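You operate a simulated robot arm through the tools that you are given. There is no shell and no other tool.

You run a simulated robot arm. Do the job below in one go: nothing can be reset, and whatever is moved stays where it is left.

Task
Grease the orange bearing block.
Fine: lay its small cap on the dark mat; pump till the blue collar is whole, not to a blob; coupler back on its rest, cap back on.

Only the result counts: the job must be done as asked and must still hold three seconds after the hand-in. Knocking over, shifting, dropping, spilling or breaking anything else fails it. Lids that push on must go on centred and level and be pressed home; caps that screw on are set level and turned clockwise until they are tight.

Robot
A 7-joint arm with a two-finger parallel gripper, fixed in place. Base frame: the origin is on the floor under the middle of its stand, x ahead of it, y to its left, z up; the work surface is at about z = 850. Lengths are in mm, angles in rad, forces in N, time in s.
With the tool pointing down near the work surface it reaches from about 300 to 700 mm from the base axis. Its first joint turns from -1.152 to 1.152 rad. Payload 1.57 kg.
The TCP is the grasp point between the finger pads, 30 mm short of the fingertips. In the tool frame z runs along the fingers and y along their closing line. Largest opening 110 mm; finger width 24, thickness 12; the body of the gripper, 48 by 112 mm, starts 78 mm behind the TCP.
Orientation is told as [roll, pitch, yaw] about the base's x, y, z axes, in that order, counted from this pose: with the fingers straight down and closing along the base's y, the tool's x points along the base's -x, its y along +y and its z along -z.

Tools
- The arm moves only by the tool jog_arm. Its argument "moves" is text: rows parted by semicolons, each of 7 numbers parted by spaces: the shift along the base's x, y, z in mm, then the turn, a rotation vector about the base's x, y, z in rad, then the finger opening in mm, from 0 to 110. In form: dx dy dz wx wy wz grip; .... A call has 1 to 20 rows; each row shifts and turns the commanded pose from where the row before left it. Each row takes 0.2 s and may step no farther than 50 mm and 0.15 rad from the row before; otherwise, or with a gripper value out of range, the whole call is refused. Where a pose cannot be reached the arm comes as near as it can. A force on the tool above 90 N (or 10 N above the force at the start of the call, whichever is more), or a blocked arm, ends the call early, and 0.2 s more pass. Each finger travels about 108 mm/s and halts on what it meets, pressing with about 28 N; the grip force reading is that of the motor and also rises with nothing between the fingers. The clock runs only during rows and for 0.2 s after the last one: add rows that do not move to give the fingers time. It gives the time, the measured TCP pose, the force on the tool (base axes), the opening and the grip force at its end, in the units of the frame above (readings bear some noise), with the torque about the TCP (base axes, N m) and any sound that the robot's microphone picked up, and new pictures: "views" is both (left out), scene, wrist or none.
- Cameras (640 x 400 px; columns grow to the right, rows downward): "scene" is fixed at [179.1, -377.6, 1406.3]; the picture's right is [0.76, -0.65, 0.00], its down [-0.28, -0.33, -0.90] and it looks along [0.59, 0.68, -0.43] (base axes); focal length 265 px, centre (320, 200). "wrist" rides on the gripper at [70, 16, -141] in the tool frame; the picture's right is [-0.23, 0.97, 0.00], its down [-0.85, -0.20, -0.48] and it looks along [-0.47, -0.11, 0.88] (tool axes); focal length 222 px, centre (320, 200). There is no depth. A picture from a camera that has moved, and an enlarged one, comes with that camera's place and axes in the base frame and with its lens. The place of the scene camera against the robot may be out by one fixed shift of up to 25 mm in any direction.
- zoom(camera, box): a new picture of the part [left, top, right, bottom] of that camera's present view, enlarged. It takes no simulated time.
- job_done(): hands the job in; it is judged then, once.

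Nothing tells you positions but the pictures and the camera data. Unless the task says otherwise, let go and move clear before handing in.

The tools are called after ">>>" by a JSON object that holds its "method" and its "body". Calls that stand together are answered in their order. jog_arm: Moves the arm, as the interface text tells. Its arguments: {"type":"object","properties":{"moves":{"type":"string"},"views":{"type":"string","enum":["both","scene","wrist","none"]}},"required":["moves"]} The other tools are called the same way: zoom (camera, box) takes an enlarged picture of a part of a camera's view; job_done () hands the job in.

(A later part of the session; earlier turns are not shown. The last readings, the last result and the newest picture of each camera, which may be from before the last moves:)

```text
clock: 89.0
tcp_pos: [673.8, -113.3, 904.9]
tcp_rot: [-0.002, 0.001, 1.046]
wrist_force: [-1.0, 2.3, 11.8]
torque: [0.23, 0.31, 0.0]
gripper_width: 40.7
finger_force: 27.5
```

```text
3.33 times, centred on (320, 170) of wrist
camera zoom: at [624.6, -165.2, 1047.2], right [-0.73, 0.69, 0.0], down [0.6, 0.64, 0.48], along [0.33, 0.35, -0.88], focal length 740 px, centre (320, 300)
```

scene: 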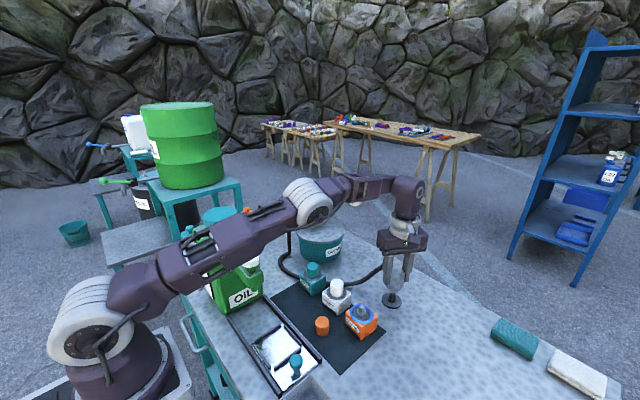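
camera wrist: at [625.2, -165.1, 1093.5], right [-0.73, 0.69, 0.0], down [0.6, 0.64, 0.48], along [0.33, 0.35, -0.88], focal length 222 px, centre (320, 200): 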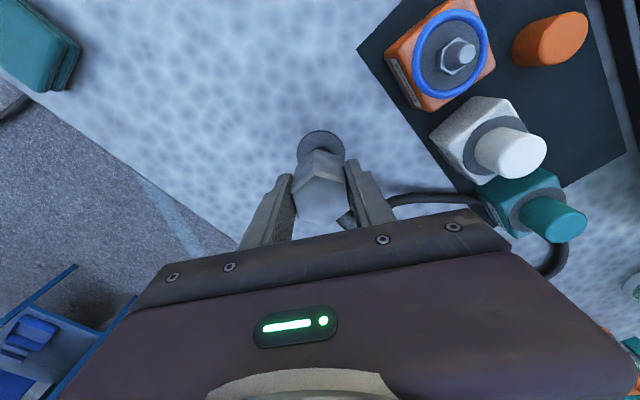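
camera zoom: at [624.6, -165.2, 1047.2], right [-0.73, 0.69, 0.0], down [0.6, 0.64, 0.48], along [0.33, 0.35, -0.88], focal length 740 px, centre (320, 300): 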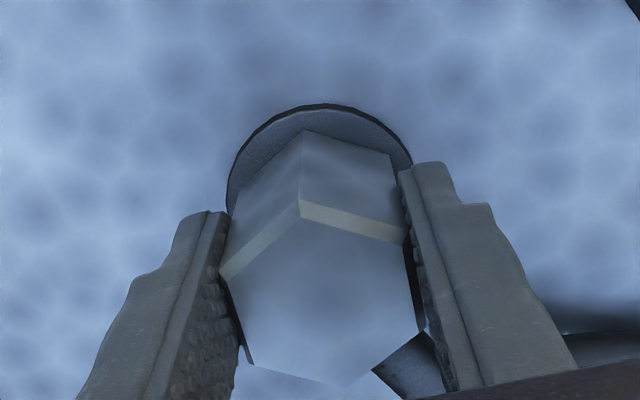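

Seated on the rest, with contact where I first picked it up. I unload, open, and rise clear.

>>> {"method": "jog_arm", "body": {"moves": "0 0 0.7 0 0 0 30; 0 0 0 0 0 0 42; 0 0 0 0 0 0 54; 0 0 0 0 0 0 66; 0 0 0 0 0 0 66; 0 0 20 0 0 0 66; 0 0 40 0 0 0 66; 0 0 0 0 0 0 66"}}

>>> {"method": "zoom", "body": {"camera": "scene", "box": [360, 250, 420, 310]}}

>>> {"method": "zoom", "body": {"camera": "wrist", "box": [240, 110, 400, 230]}}

```text
clock: 90.8
tcp_pos: [673.3, -114.3, 964.8]
tcp_rot: [-0.001, 0.002, 1.046]
wrist_force: [-0.3, 0.1, 0.6]
torque: [0.03, 0.03, -0.01]
gripper_width: 66.0
finger_force: 0.1
camera wrist: at [625.2, -164.9, 1107.0], right [-0.73, 0.69, 0.0], down [0.6, 0.64, 0.48], along [0.33, 0.35, -0.88], focal length 222 px, centre (320, 200)
```

scene: 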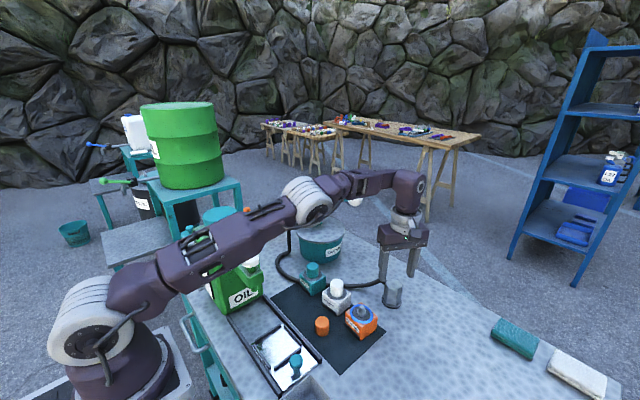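
wrist: 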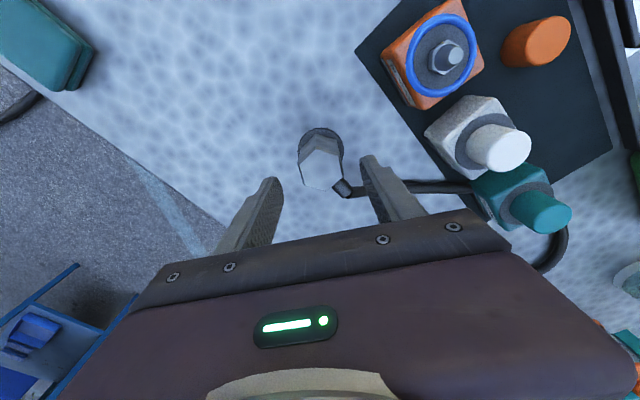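

```text
6.67 times, centred on (390, 280) of scene
camera zoom: at [179.1, -377.6, 1406.3], right [0.76, -0.65, 0.0], down [-0.28, -0.33, -0.9], along [0.59, 0.68, -0.43], focal length 1766 px, centre (-147, -333)
```

zoom: 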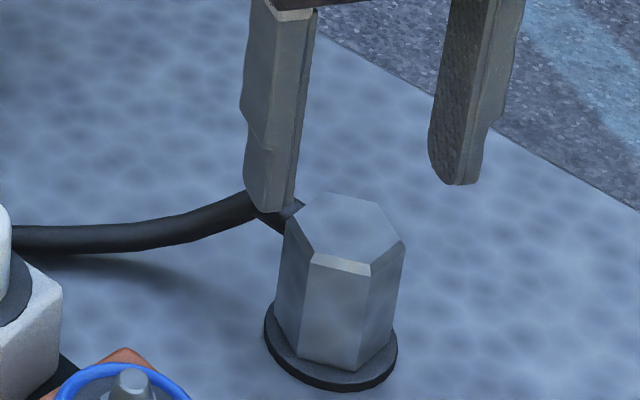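

```text
3.33 times, centred on (320, 170) of wrist
camera zoom: at [625.2, -164.9, 1107.0], right [-0.73, 0.69, 0.0], down [0.6, 0.64, 0.48], along [0.33, 0.35, -0.88], focal length 740 px, centre (320, 300)
```

zoom: 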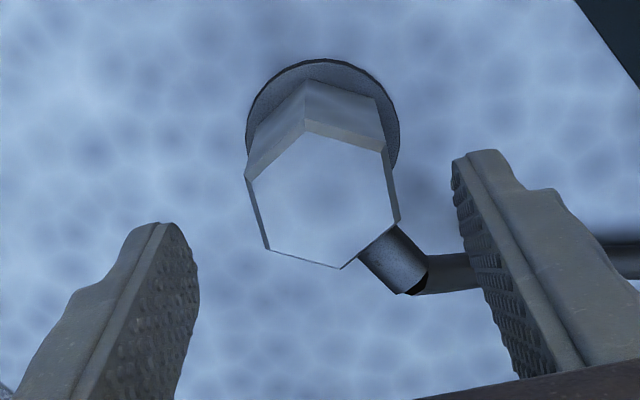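

The coupler is back on its rest, level. I go back for the cap on the mat, turning the tool back to yaw 0.

>>> {"method": "jog_arm", "body": {"moves": "-10 0 45 0 0 0 66; -30 0 35 0 0 -0.15 66; -30 10 0 0 0 -0.15 66; -30 10 0 0 0 -0.15 60; -30 10 0 0 0 -0.15 60; -30 10 0 0 0 -0.15 60; -30 10 0 0 0 -0.15 60; -11 9 0 0 0 -0.145 60; 0 0 -30 0 0 0 60; 0 0 -30 0 0 0 60; 0 0 0 0 0 0 60; 0 0 0 0 0 0 60"}}

>>> {"method": "zoom", "body": {"camera": "wrist", "box": [230, 60, 430, 210]}}

>>> {"method": "zoom", "body": {"camera": "scene", "box": [280, 250, 420, 350]}}

```text
clock: 93.4
tcp_pos: [471.7, -54.1, 982.2]
tcp_rot: [0.0, 0.003, -0.001]
wrist_force: [0.9, 0.4, -0.3]
torque: [0.01, -0.04, -0.01]
gripper_width: 60.0
finger_force: 0.0
camera wrist: at [402.8, -38.4, 1126.0], right [0.23, 0.97, 0.0], down [0.86, -0.2, 0.48], along [0.47, -0.11, -0.88], focal length 222 px, centre (320, 200)
```

scene: 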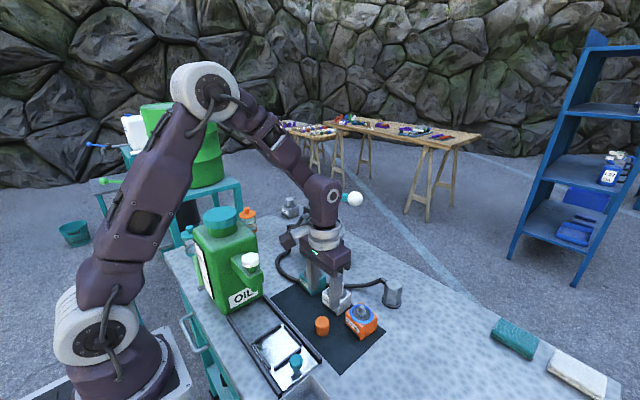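
wrist: 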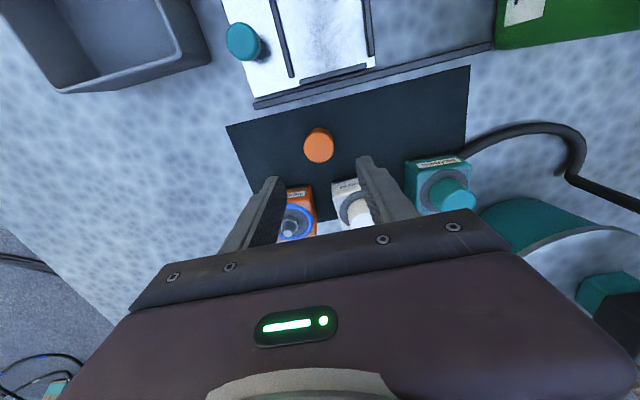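

```text
2.67 times, centred on (330, 135) of wrist
camera zoom: at [402.8, -38.4, 1126.0], right [0.23, 0.97, 0.0], down [0.86, -0.2, 0.48], along [0.47, -0.11, -0.88], focal length 592 px, centre (293, 373)
```

zoom: 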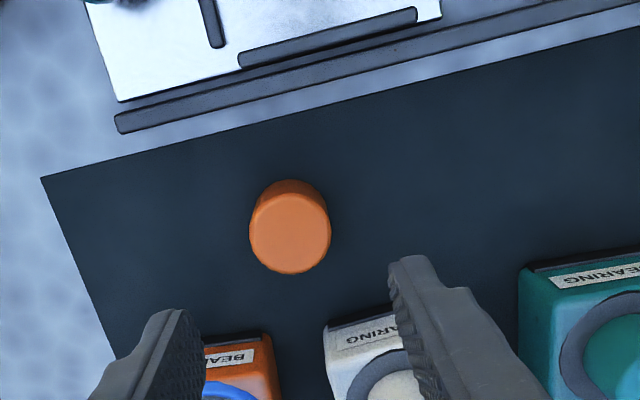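

```text
4.00 times, centred on (350, 300) of scene
camera zoom: at [179.1, -377.6, 1406.3], right [0.76, -0.65, 0.0], down [-0.28, -0.33, -0.9], along [0.59, 0.68, -0.43], focal length 1060 px, centre (200, -200)
```

zoom: 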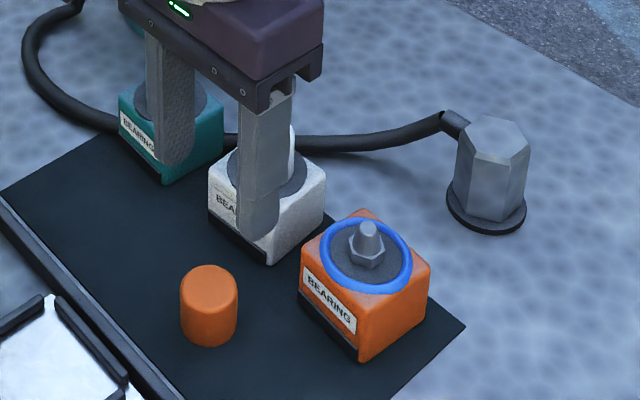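

The cap is where I left it, and the collar is whole in this view too. I descend, gripping the cap about 5 mm higher than before so the fingertips stay clear of the grease ring later.

>>> {"method": "jog_arm", "body": {"moves": "0 0 -40 0 0 0 60; 0 0 -30 0 0 0 58; 0 0 -15 0 0 0 56; 0 0 -9 0 0 0 56; 0 0 0 0 0 0 56; 0 0 0 0 0 0 56"}}

>>> {"method": "zoom", "body": {"camera": "wrist", "box": [230, 60, 430, 210]}}

>>> {"method": "zoom", "body": {"camera": "scene", "box": [300, 280, 360, 340]}}

```text
clock: 94.8
tcp_pos: [471.8, -54.4, 889.9]
tcp_rot: [0.001, 0.0, -0.001]
wrist_force: [1.1, 0.1, 0.0]
torque: [0.03, -0.01, -0.04]
gripper_width: 56.1
finger_force: 0.1
camera wrist: at [403.2, -37.6, 1032.3], right [0.23, 0.97, 0.0], down [0.86, -0.2, 0.48], along [0.47, -0.11, -0.88], focal length 222 px, centre (320, 200)
```

scene: 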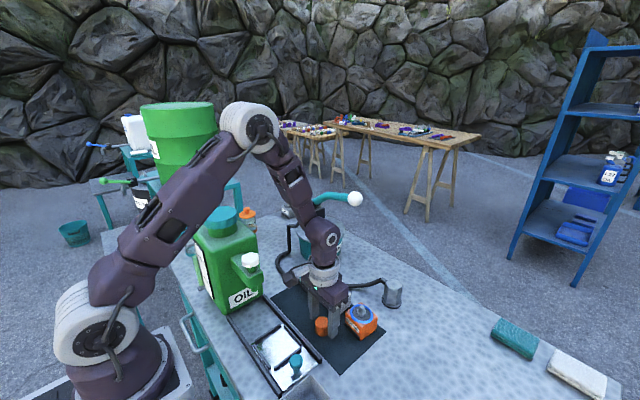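
wrist: 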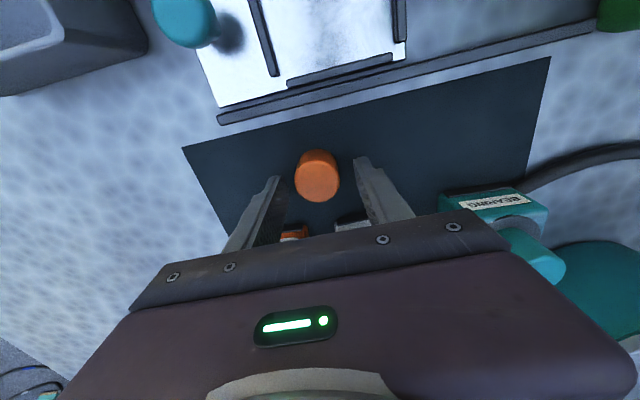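

```text
2.67 times, centred on (330, 135) of wrist
camera zoom: at [403.2, -37.6, 1032.3], right [0.23, 0.97, 0.0], down [0.86, -0.2, 0.48], along [0.47, -0.11, -0.88], focal length 592 px, centre (293, 373)
```

zoom: 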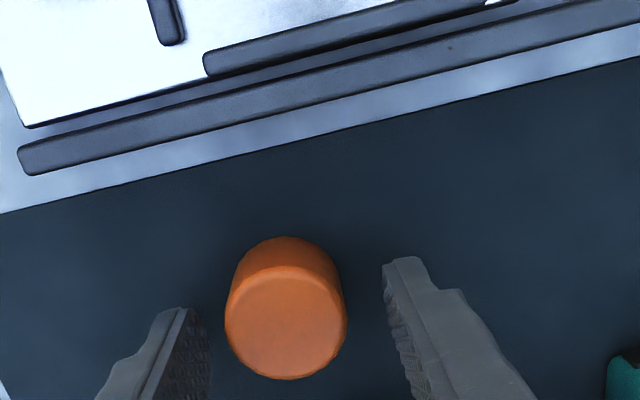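

```text
6.67 times, centred on (330, 310) of scene
camera zoom: at [179.1, -377.6, 1406.3], right [0.76, -0.65, 0.0], down [-0.28, -0.33, -0.9], along [0.59, 0.68, -0.43], focal length 1766 px, centre (253, -533)
```

zoom: 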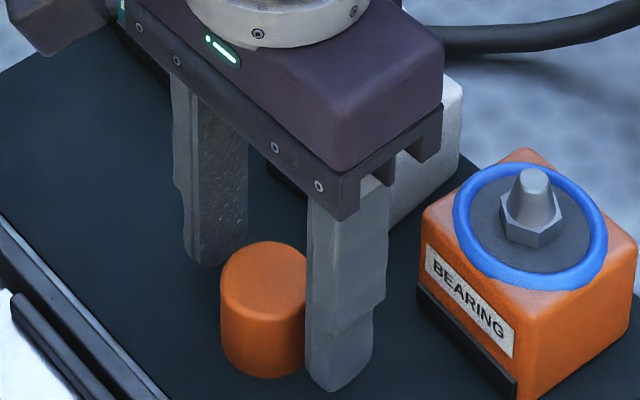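

>>> {"method": "jog_arm", "body": {"moves": "0 -0.6 0 0 0 0 48; 0 0 0 0 0 0 40; 0 0 0 0 0 0 32; 0 0 0 0 0 0 28; 0 0 0 0 0 0 28"}}

>>> {"method": "zoom", "body": {"camera": "wrist", "box": [230, 60, 430, 210]}}

>>> {"method": "zoom", "body": {"camera": "scene", "box": [300, 280, 360, 340]}}

```text
clock: 96.0
tcp_pos: [472.5, -54.4, 891.2]
tcp_rot: [-0.001, 0.001, -0.001]
wrist_force: [0.2, 0.4, -1.2]
torque: [-0.02, 0.02, 0.01]
gripper_width: 34.9
finger_force: 27.9
camera wrist: at [403.2, -38.4, 1032.5], right [0.23, 0.97, 0.0], down [0.86, -0.2, 0.48], along [0.47, -0.11, -0.88], focal length 222 px, centre (320, 200)
```

scene: 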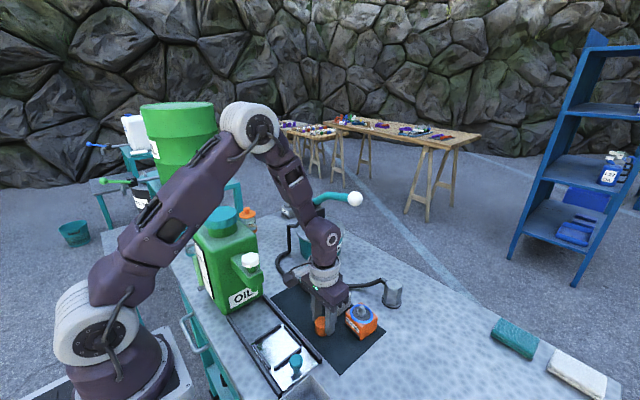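
wrist: 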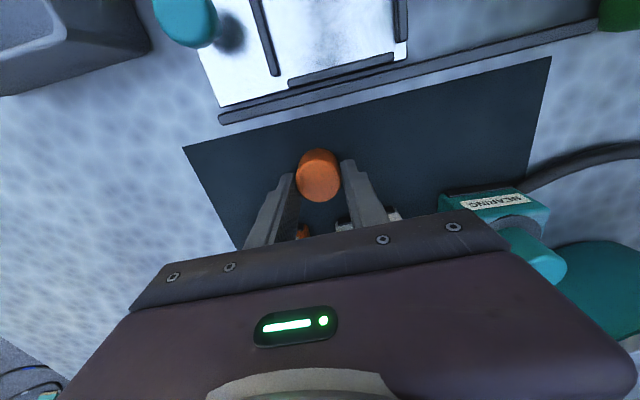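

```text
2.67 times, centred on (330, 135) of wrist
camera zoom: at [403.2, -38.4, 1032.5], right [0.23, 0.97, 0.0], down [0.86, -0.2, 0.48], along [0.47, -0.11, -0.88], focal length 592 px, centre (293, 373)
```

zoom: 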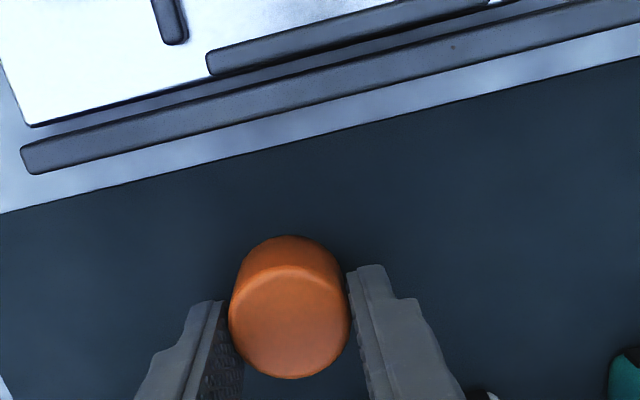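

```text
6.67 times, centred on (330, 310) of scene
camera zoom: at [179.1, -377.6, 1406.3], right [0.76, -0.65, 0.0], down [-0.28, -0.33, -0.9], along [0.59, 0.68, -0.43], focal length 1766 px, centre (253, -533)
```

zoom: 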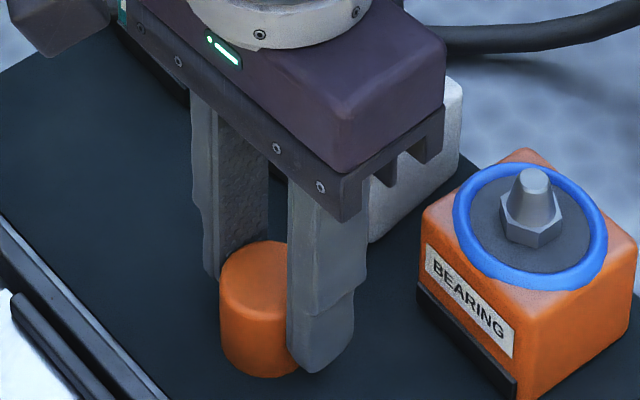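

The cap is gripped centred, with 35 mm between the fingers. I lift and carry it back above the orange block, at the height where I saw it before, to compare views.

>>> {"method": "jog_arm", "body": {"moves": "0 0 3 0 0 0 28; 0 0 10 0 0 0 28; 0 0 35 0 0 0 28; 0 0 40 0 0 0 28; 0 0 34 0 0 0 28; 38.5 -28.1 0 0 0 0 28; 38.5 -28.1 0 0 0 0 28; 0 0 0 0 0 0 28; 0 0 0 0 0 0 28"}}

>>> {"method": "zoom", "body": {"camera": "wrist", "box": [230, 60, 430, 210]}}

>>> {"method": "zoom", "body": {"camera": "scene", "box": [330, 250, 430, 350]}}

```text
clock: 98.0
tcp_pos: [549.1, -110.7, 1013.8]
tcp_rot: [-0.001, 0.002, -0.002]
wrist_force: [0.4, 0.1, -0.5]
torque: [0.0, 0.01, 0.0]
gripper_width: 34.8
finger_force: 27.4
camera wrist: at [480.1, -94.8, 1155.7], right [0.23, 0.97, 0.0], down [0.86, -0.2, 0.48], along [0.47, -0.11, -0.88], focal length 222 px, centre (320, 200)
```

scene: 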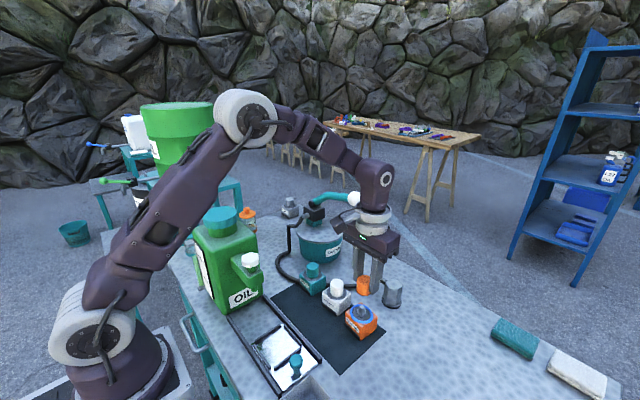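
wrist: 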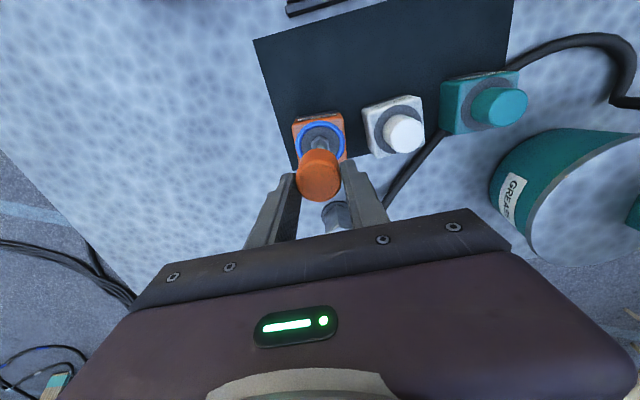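

```text
2.67 times, centred on (330, 135) of wrist
camera zoom: at [480.1, -94.8, 1155.7], right [0.23, 0.97, 0.0], down [0.86, -0.2, 0.48], along [0.47, -0.11, -0.88], focal length 592 px, centre (293, 373)
```

zoom: 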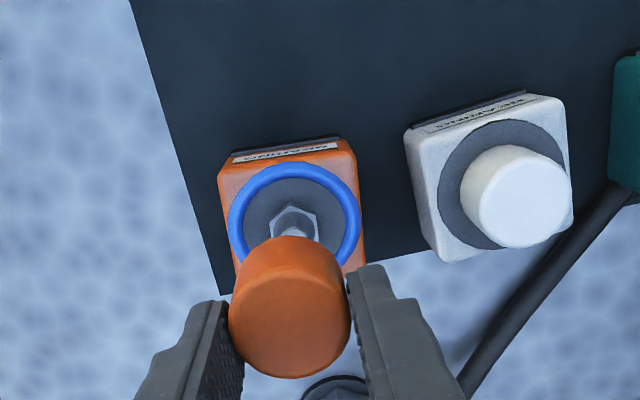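

```text
4.00 times, centred on (380, 300) of scene
camera zoom: at [179.2, -377.6, 1406.3], right [0.76, -0.65, 0.0], down [-0.28, -0.33, -0.9], along [0.59, 0.68, -0.43], focal length 1060 px, centre (80, -200)
```

zoom: 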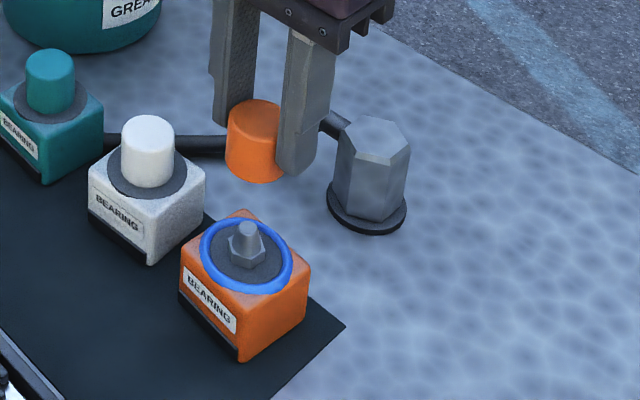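

The view matches the original one to a pixel, so I'm centred over the nipple. I lower the cap in steps.

>>> {"method": "jog_arm", "body": {"moves": "0 0 -20 0 0 0 28; 0 0 -20 0 0 0 28; 0 0 -8 0 0 0 28; 0 0 0 0 0 0 28"}}

>>> {"method": "zoom", "body": {"camera": "wrist", "box": [230, 90, 430, 240]}}

>>> {"method": "zoom", "body": {"camera": "scene", "box": [335, 275, 395, 335]}}

```text
clock: 99.0
tcp_pos: [549.5, -109.8, 964.2]
tcp_rot: [0.001, 0.0, 0.0]
wrist_force: [-0.5, 0.5, -0.1]
torque: [0.0, -0.01, 0.0]
gripper_width: 34.9
finger_force: 27.8
camera wrist: at [480.2, -94.6, 1107.0], right [0.23, 0.97, 0.0], down [0.86, -0.2, 0.48], along [0.47, -0.11, -0.88], focal length 222 px, centre (320, 200)
```

scene: 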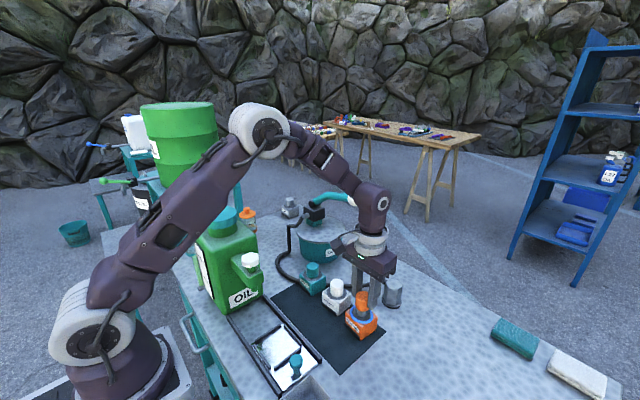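
wrist: 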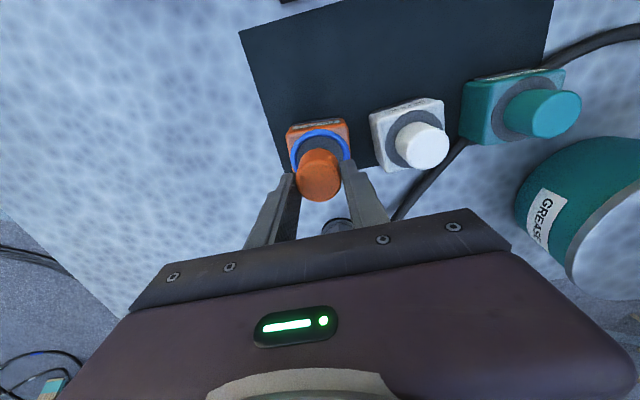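

```text
2.67 times, centred on (330, 165) of wrist
camera zoom: at [480.2, -94.6, 1107.0], right [0.23, 0.97, 0.0], down [0.86, -0.2, 0.48], along [0.47, -0.11, -0.88], focal length 592 px, centre (293, 293)
```

zoom: 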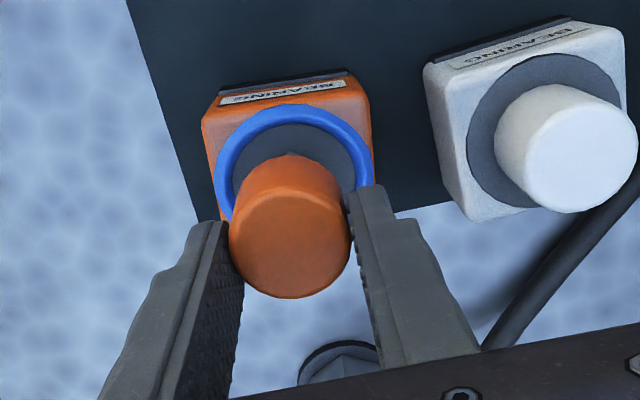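

```text
6.67 times, centred on (365, 305) of scene
camera zoom: at [179.2, -377.6, 1406.3], right [0.76, -0.65, 0.0], down [-0.28, -0.33, -0.9], along [0.59, 0.68, -0.43], focal length 1766 px, centre (20, -500)
```

zoom: 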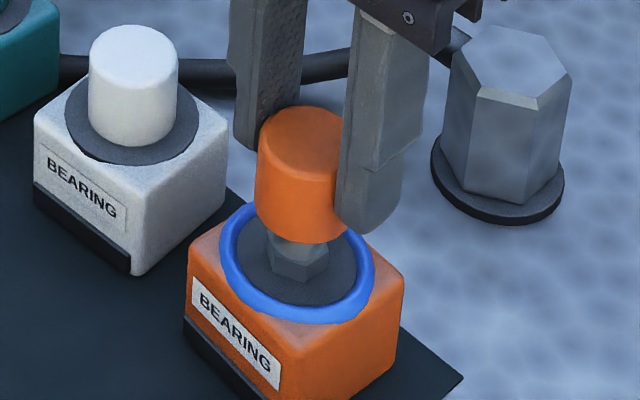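

>>> {"method": "jog_arm", "body": {"moves": "0 0 -4 0 0 0 28; 0 0 -4 0 0 0 28; 0 0 -4 0 0 0 28; 0 0 0 0 0 0 28", "views": "none"}}

>>> {"method": "jog_arm", "body": {"moves": "0 0 -3 0 0 0 28; 0 0 -3 0 0 0 28; 0 0 -3 0 0 0 28; 0 0 0 0 0 0 28", "views": "none"}}

>>> {"method": "zoom", "body": {"camera": "wrist", "box": [230, 90, 430, 240]}}

>>> {"method": "zoom", "body": {"camera": "scene", "box": [335, 275, 395, 335]}}

```text
clock: 100.0
tcp_pos: [549.0, -111.0, 952.2]
tcp_rot: [0.0, 0.002, 0.001]
wrist_force: [-0.1, 0.1, -0.1]
torque: [-0.01, 0.01, -0.05]
gripper_width: 34.9
finger_force: 27.8
```

```text
clock: 101.0
tcp_pos: [549.7, -111.7, 943.5]
tcp_rot: [0.0, 0.001, 0.001]
wrist_force: [-0.4, -0.1, -0.3]
torque: [0.0, 0.03, 0.0]
gripper_width: 35.0
finger_force: 27.9
```

```text
2.67 times, centred on (330, 165) of wrist
camera zoom: at [480.2, -95.0, 1085.9], right [0.23, 0.97, 0.0], down [0.86, -0.2, 0.48], along [0.47, -0.11, -0.88], focal length 592 px, centre (293, 293)
```

zoom: 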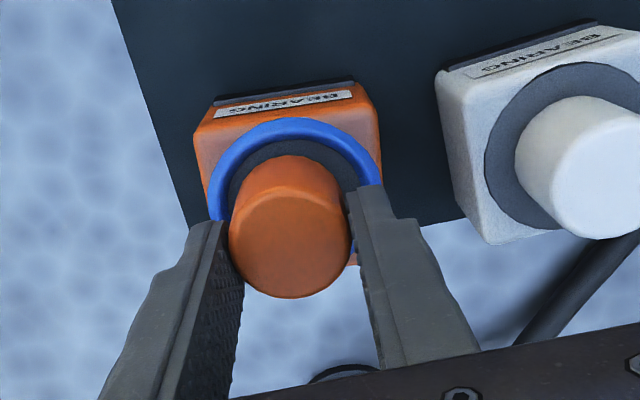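

```text
6.67 times, centred on (365, 305) of scene
camera zoom: at [179.2, -377.6, 1406.3], right [0.76, -0.65, 0.0], down [-0.28, -0.33, -0.9], along [0.59, 0.68, -0.43], focal length 1766 px, centre (20, -500)
```

zoom: 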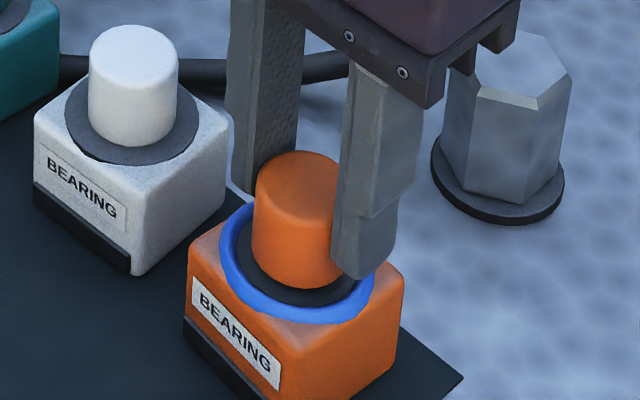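

>>> {"method": "jog_arm", "body": {"moves": "0 0 -1.5 0 0 0 28; 0 0 -1.5 0 0 0 28; 0 0 0 0 0 0 28", "views": "none"}}

>>> {"method": "jog_arm", "body": {"moves": "0 0 -1 0 0 0 28; 0 0 0 0 0 0 28", "views": "none"}}

>>> {"method": "jog_arm", "body": {"moves": "0 0 -1 0 0 0 28; 0 0 0 0 0 0 28", "views": "none"}}

```text
clock: 101.8
tcp_pos: [549.2, -112.1, 939.6]
tcp_rot: [0.0, 0.004, 0.001]
wrist_force: [-0.2, -0.2, -0.4]
torque: [0.0, 0.0, 0.01]
gripper_width: 34.9
finger_force: 28.4
```

```text
clock: 102.4
tcp_pos: [549.8, -111.0, 938.9]
tcp_rot: [0.0, 0.0, 0.001]
wrist_force: [0.2, -0.5, -0.4]
torque: [-0.03, -0.01, 0.01]
gripper_width: 34.8
finger_force: 27.6
```

```text
clock: 103.0
tcp_pos: [548.8, -111.6, 939.5]
tcp_rot: [0.0, 0.001, 0.0]
wrist_force: [0.7, 0.4, -0.9]
torque: [0.03, -0.02, 0.0]
gripper_width: 35.0
finger_force: 27.9
```

>>> {"method": "jog_arm", "body": {"moves": "0 0 -1 0 0 0 28; 0 0 0 0 0 0 28", "views": "none"}}

>>> {"method": "jog_arm", "body": {"moves": "0 0 -1 0 0 0 28; 0 0 0 0 0 0 28", "views": "none"}}

>>> {"method": "zoom", "body": {"camera": "scene", "box": [335, 275, 395, 335]}}

```text
clock: 103.6
tcp_pos: [549.8, -110.6, 939.0]
tcp_rot: [0.0, 0.0, 0.001]
wrist_force: [-1.3, -0.4, 8.8]
torque: [-0.04, 0.09, 0.03]
gripper_width: 34.5
finger_force: 28.4
```

```text
clock: 104.2
tcp_pos: [549.2, -111.2, 937.0]
tcp_rot: [-0.001, -0.001, 0.002]
wrist_force: [-0.1, 2.0, 17.0]
torque: [0.11, 0.08, 0.15]
gripper_width: 34.6
finger_force: 27.4
```

```text
6.67 times, centred on (365, 305) of scene
camera zoom: at [178.8, -377.5, 1406.3], right [0.76, -0.65, 0.0], down [-0.28, -0.33, -0.9], along [0.59, 0.68, -0.43], focal length 1766 px, centre (20, -500)
```

zoom: 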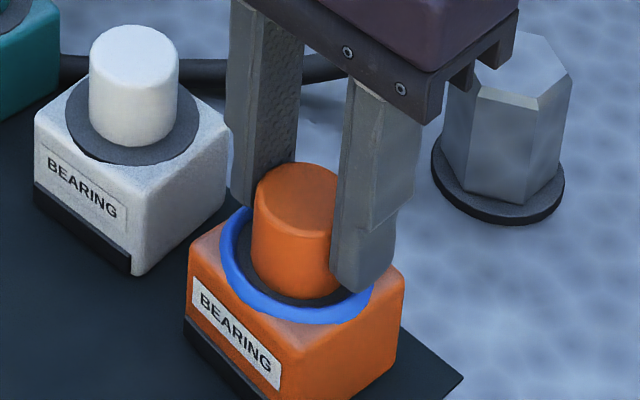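

>>> {"method": "jog_arm", "body": {"moves": "0 0 -1 0 0 0 28; 0 0 0 0 0 0 28", "views": "none"}}

>>> {"method": "zoom", "body": {"camera": "scene", "box": [335, 275, 395, 335]}}

>>> {"method": "zoom", "body": {"camera": "wrist", "box": [230, 90, 430, 240]}}

```text
clock: 104.8
tcp_pos: [549.3, -110.2, 935.1]
tcp_rot: [0.0, -0.001, -0.001]
wrist_force: [2.6, 1.7, 14.7]
torque: [-0.04, -0.05, 0.1]
gripper_width: 34.8
finger_force: 27.8
```

```text
6.67 times, centred on (365, 305) of scene
camera zoom: at [178.9, -377.5, 1406.3], right [0.76, -0.65, 0.0], down [-0.28, -0.33, -0.9], along [0.59, 0.68, -0.43], focal length 1766 px, centre (20, -500)
```

zoom: 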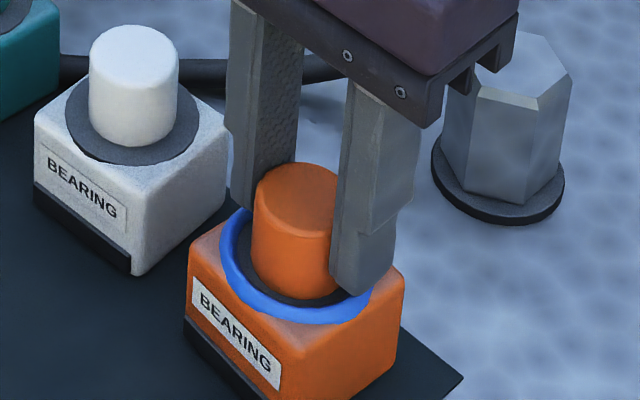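

```text
2.67 times, centred on (330, 165) of wrist
camera zoom: at [479.9, -95.0, 1078.2], right [0.23, 0.97, 0.0], down [0.86, -0.2, 0.48], along [0.47, -0.11, -0.88], focal length 592 px, centre (293, 293)
```

zoom: 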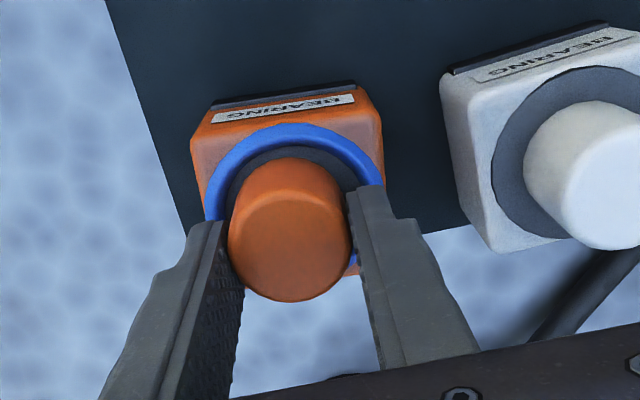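

The cap is hard on its seat, at the height I expected; the fingers only slip on it. I unload, open, and rise to check that it is level and centred.

>>> {"method": "jog_arm", "body": {"moves": "0 0 1 0 0 0 28; 0 0 0 0 0 0 38; 0 0 0 0 0 0 48; 0 0 0 0 0 0 58; 0 0 0 0 0 0 58; 0 0 15 0 0 0 58; 0 0 30 0 0 0 58; 0 0 0 0 0 0 58"}}

>>> {"method": "zoom", "body": {"camera": "scene", "box": [335, 275, 395, 335]}}

>>> {"method": "zoom", "body": {"camera": "wrist", "box": [230, 90, 430, 240]}}

```text
clock: 106.6
tcp_pos: [549.9, -113.0, 982.2]
tcp_rot: [-0.001, 0.001, 0.002]
wrist_force: [-0.2, 0.2, -0.4]
torque: [-0.01, 0.02, -0.01]
gripper_width: 58.0
finger_force: 0.1
camera wrist: at [480.3, -95.6, 1124.6], right [0.23, 0.97, 0.0], down [0.86, -0.2, 0.48], along [0.47, -0.11, -0.88], focal length 222 px, centre (320, 200)
```

scene: 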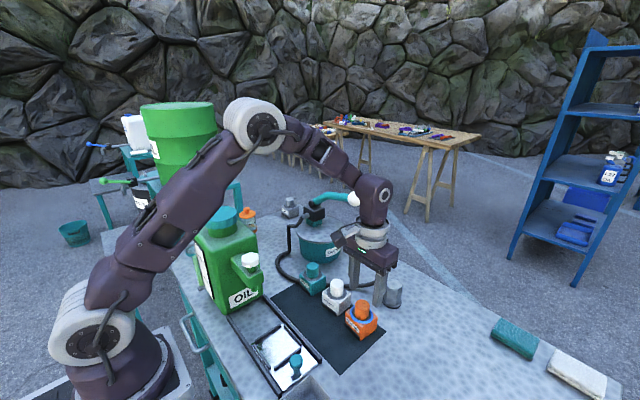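
wrist: 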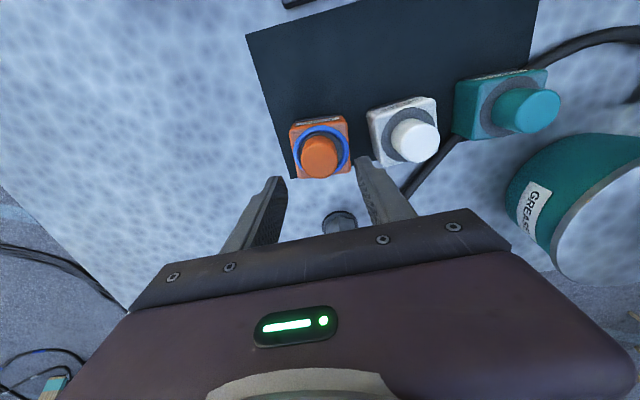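

```text
6.67 times, centred on (365, 305) of scene
camera zoom: at [179.1, -377.6, 1406.3], right [0.76, -0.65, 0.0], down [-0.28, -0.33, -0.9], along [0.59, 0.68, -0.43], focal length 1766 px, centre (20, -500)
```

zoom: 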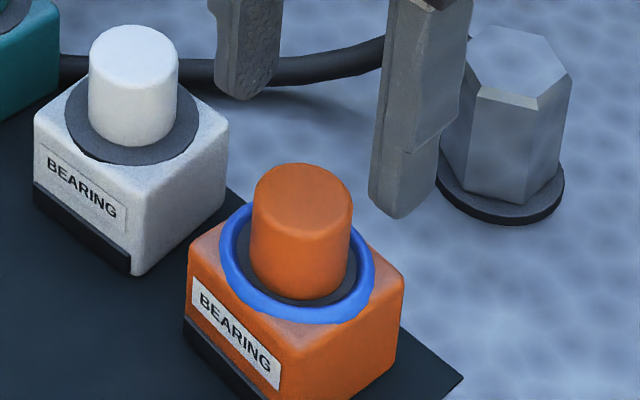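

```text
2.67 times, centred on (330, 165) of wrist
camera zoom: at [480.3, -95.6, 1124.6], right [0.23, 0.97, 0.0], down [0.86, -0.2, 0.48], along [0.47, -0.11, -0.88], focal length 592 px, centre (293, 293)
```

zoom: 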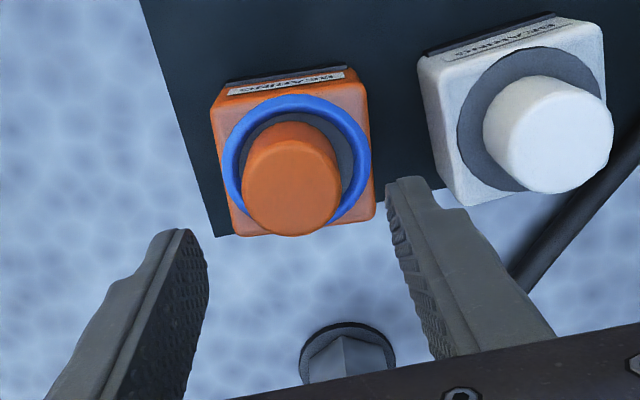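

>>> {"method": "zoom", "body": {"camera": "scene", "box": [260, 260, 420, 360]}}

>>> {"method": "zoom", "body": {"camera": "scene", "box": [345, 285, 385, 325]}}

```text
4.00 times, centred on (340, 310) of scene
camera zoom: at [179.1, -377.6, 1406.3], right [0.76, -0.65, 0.0], down [-0.28, -0.33, -0.9], along [0.59, 0.68, -0.43], focal length 1060 px, centre (240, -240)
```

zoom: 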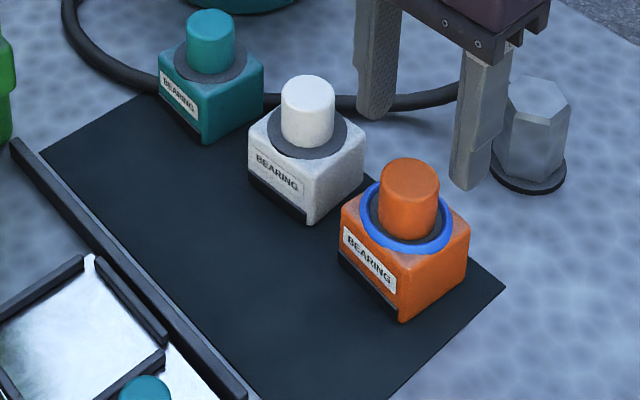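

```text
10.00 times, centred on (365, 305) of scene
camera zoom: at [179.1, -377.6, 1406.3], right [0.76, -0.65, 0.0], down [-0.28, -0.33, -0.9], along [0.59, 0.68, -0.43], focal length 2649 px, centre (-130, -850)
```

zoom: 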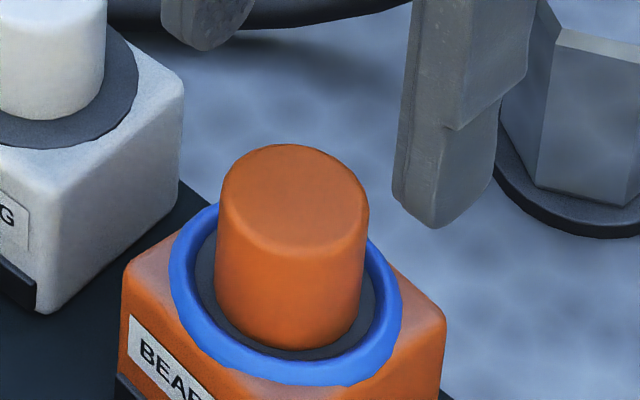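

The cap sits as it did at the start, level and centred in the ring. To be sure it is pressed home, I close the fingers above it and press lightly on its top.

>>> {"method": "jog_arm", "body": {"moves": "-2 0.3 8 0 0 0 30; -2 0.2 0 0 0 0 10; 0 0 0 0 0 0 0; 0 0 0 0 0 0 0; 0 0 -8 0 0 0 0; 0 0 -8 0 0 0 0; 0 0 0 0 0 0 0"}}

>>> {"method": "zoom", "body": {"camera": "scene", "box": [335, 265, 395, 325]}}

>>> {"method": "zoom", "body": {"camera": "wrist", "box": [230, 90, 430, 240]}}

```text
clock: 108.2
tcp_pos: [545.2, -110.9, 972.5]
tcp_rot: [0.0, -0.001, -0.001]
wrist_force: [0.7, -0.5, -0.6]
torque: [0.03, -0.02, -0.01]
gripper_width: 0.1
finger_force: 21.3
camera wrist: at [476.1, -94.5, 1115.7], right [0.23, 0.97, 0.0], down [0.86, -0.2, 0.48], along [0.47, -0.11, -0.88], focal length 222 px, centre (320, 200)
```

scene: 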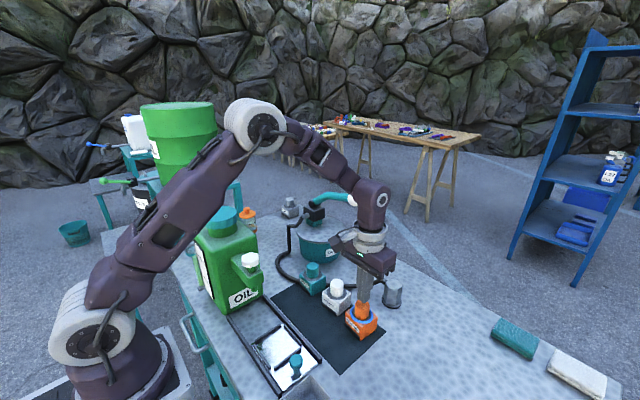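
wrist: 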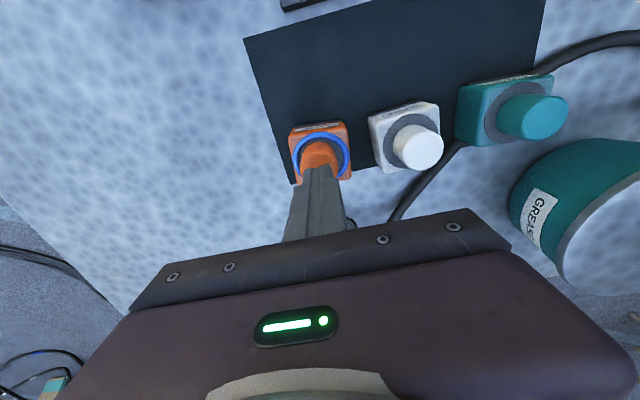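

```text
6.67 times, centred on (365, 295) of scene
camera zoom: at [179.1, -377.6, 1406.3], right [0.76, -0.65, 0.0], down [-0.28, -0.33, -0.9], along [0.59, 0.68, -0.43], focal length 1766 px, centre (20, -433)
```

zoom: 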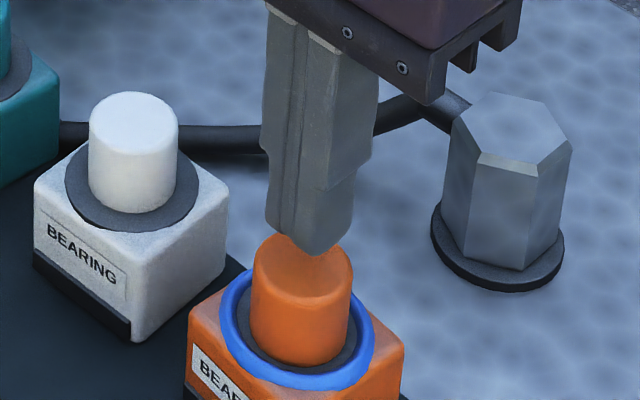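

```text
2.67 times, centred on (330, 165) of wrist
camera zoom: at [476.1, -94.5, 1115.7], right [0.23, 0.97, 0.0], down [0.86, -0.2, 0.48], along [0.47, -0.11, -0.88], focal length 592 px, centre (293, 293)
```

zoom: 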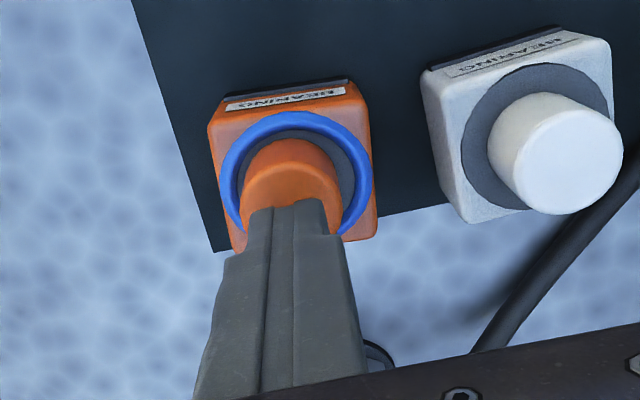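

>>> {"method": "jog_arm", "body": {"moves": "0 0 -3 0 0 0 0; 0 0 -3 0 0 0 0; 0 0 0 0 0 0 0", "views": "none"}}

>>> {"method": "jog_arm", "body": {"moves": "0 0 -1 0 0 0 0; 0 0 0 0 0 0 0", "views": "none"}}

>>> {"method": "jog_arm", "body": {"moves": "0 0 -1 0 0 0 0; 0 0 0 0 0 0 0", "views": "none"}}

```text
clock: 109.0
tcp_pos: [546.6, -111.3, 967.3]
tcp_rot: [0.001, 0.001, -0.001]
wrist_force: [-0.3, 0.0, -0.5]
torque: [0.01, 0.03, -0.01]
gripper_width: 0.1
finger_force: 21.5
```

```text
clock: 109.6
tcp_pos: [546.1, -109.9, 967.4]
tcp_rot: [0.0, 0.002, 0.001]
wrist_force: [-1.0, 0.2, 0.4]
torque: [0.02, 0.01, -0.01]
gripper_width: 0.0
finger_force: 20.7
```

```text
clock: 110.2
tcp_pos: [545.3, -110.7, 965.3]
tcp_rot: [0.0, 0.002, 0.0]
wrist_force: [-0.8, -0.3, -0.3]
torque: [0.05, 0.01, -0.01]
gripper_width: 0.1
finger_force: 21.4
```

>>> {"method": "jog_arm", "body": {"moves": "0 0 -1 0 0 0 0; 0 0 0 0 0 0 0", "views": "none"}}

>>> {"method": "jog_arm", "body": {"moves": "0 0 -1 0 0 0 0; 0 0 0 0 0 0 0", "views": "none"}}

>>> {"method": "zoom", "body": {"camera": "scene", "box": [335, 265, 395, 325]}}

```text
clock: 110.8
tcp_pos: [545.9, -110.3, 964.7]
tcp_rot: [0.0, 0.003, 0.0]
wrist_force: [-0.2, -0.4, 0.7]
torque: [-0.01, -0.01, -0.03]
gripper_width: 0.0
finger_force: 21.2
```

```text
clock: 111.4
tcp_pos: [544.6, -110.7, 963.4]
tcp_rot: [0.0, 0.001, 0.001]
wrist_force: [-0.1, 0.1, -0.5]
torque: [0.0, -0.04, 0.0]
gripper_width: 0.1
finger_force: 21.3
```

```text
6.67 times, centred on (365, 295) of scene
camera zoom: at [179.1, -377.6, 1406.3], right [0.76, -0.65, 0.0], down [-0.28, -0.33, -0.9], along [0.59, 0.68, -0.43], focal length 1766 px, centre (20, -433)
```

zoom: 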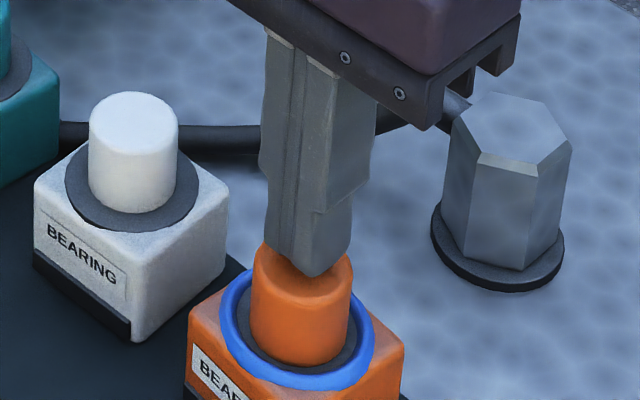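

>>> {"method": "jog_arm", "body": {"moves": "0 0 -1 0 0 0 0; 0 0 0 0 0 0 0", "views": "none"}}

>>> {"method": "jog_arm", "body": {"moves": "0 0 -1 0 0 0 0; 0 0 0 0 0 0 0", "views": "none"}}

>>> {"method": "jog_arm", "body": {"moves": "0 0 -1 0 0 0 0; 0 0 0 0 0 0 0", "views": "none"}}

```text
clock: 112.0
tcp_pos: [546.3, -110.3, 962.4]
tcp_rot: [-0.001, -0.001, 0.0]
wrist_force: [1.0, -0.4, 0.3]
torque: [-0.01, -0.04, -0.02]
gripper_width: 0.2
finger_force: 21.3
```

```text
clock: 112.6
tcp_pos: [544.8, -111.1, 961.2]
tcp_rot: [0.002, 0.0, 0.0]
wrist_force: [0.1, -0.1, -0.7]
torque: [0.0, -0.02, -0.01]
gripper_width: 0.3
finger_force: 21.3
```

```text
clock: 113.2
tcp_pos: [546.0, -109.3, 960.5]
tcp_rot: [0.0, 0.002, 0.0]
wrist_force: [0.0, 0.7, -0.2]
torque: [0.0, -0.01, 0.03]
gripper_width: 0.0
finger_force: 21.2
```

>>> {"method": "jog_arm", "body": {"moves": "0 0 -1 0 0 0 0; 0 0 0 0 0 0 0", "views": "none"}}

>>> {"method": "jog_arm", "body": {"moves": "0 0 -1 0 0 0 0; 0 0 0 0 0 0 0", "views": "none"}}

>>> {"method": "zoom", "body": {"camera": "scene", "box": [335, 265, 395, 325]}}

>>> {"method": "zoom", "body": {"camera": "wrist", "box": [230, 90, 430, 240]}}

```text
clock: 113.8
tcp_pos: [544.6, -110.2, 959.8]
tcp_rot: [0.0, -0.001, 0.0]
wrist_force: [0.1, -0.7, 7.6]
torque: [0.01, 0.02, 0.0]
gripper_width: 0.0
finger_force: 21.4
```

```text
clock: 114.4
tcp_pos: [546.2, -110.5, 959.1]
tcp_rot: [0.001, -0.001, 0.001]
wrist_force: [-2.4, 1.4, 23.5]
torque: [0.03, 0.13, 0.03]
gripper_width: 0.0
finger_force: 21.2
```

```text
6.67 times, centred on (365, 295) of scene
camera zoom: at [178.7, -377.5, 1406.4], right [0.76, -0.65, 0.0], down [-0.28, -0.33, -0.9], along [0.59, 0.68, -0.43], focal length 1766 px, centre (20, -433)
```

zoom: 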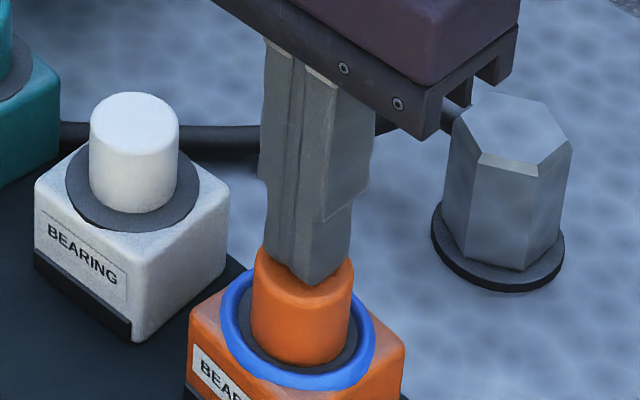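

```text
2.67 times, centred on (330, 165) of wrist
camera zoom: at [476.0, -94.2, 1101.7], right [0.23, 0.97, 0.0], down [0.85, -0.2, 0.48], along [0.47, -0.11, -0.88], focal length 592 px, centre (293, 293)
```

zoom: 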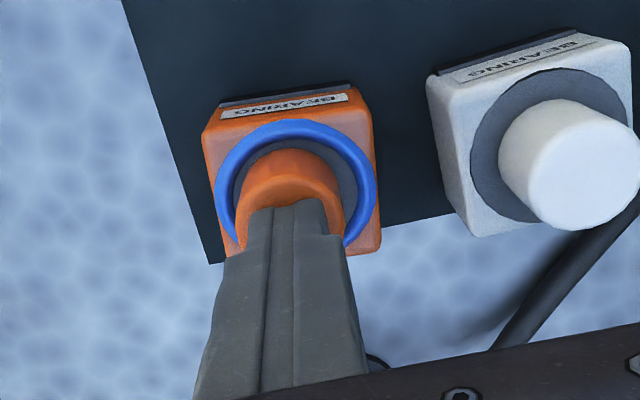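

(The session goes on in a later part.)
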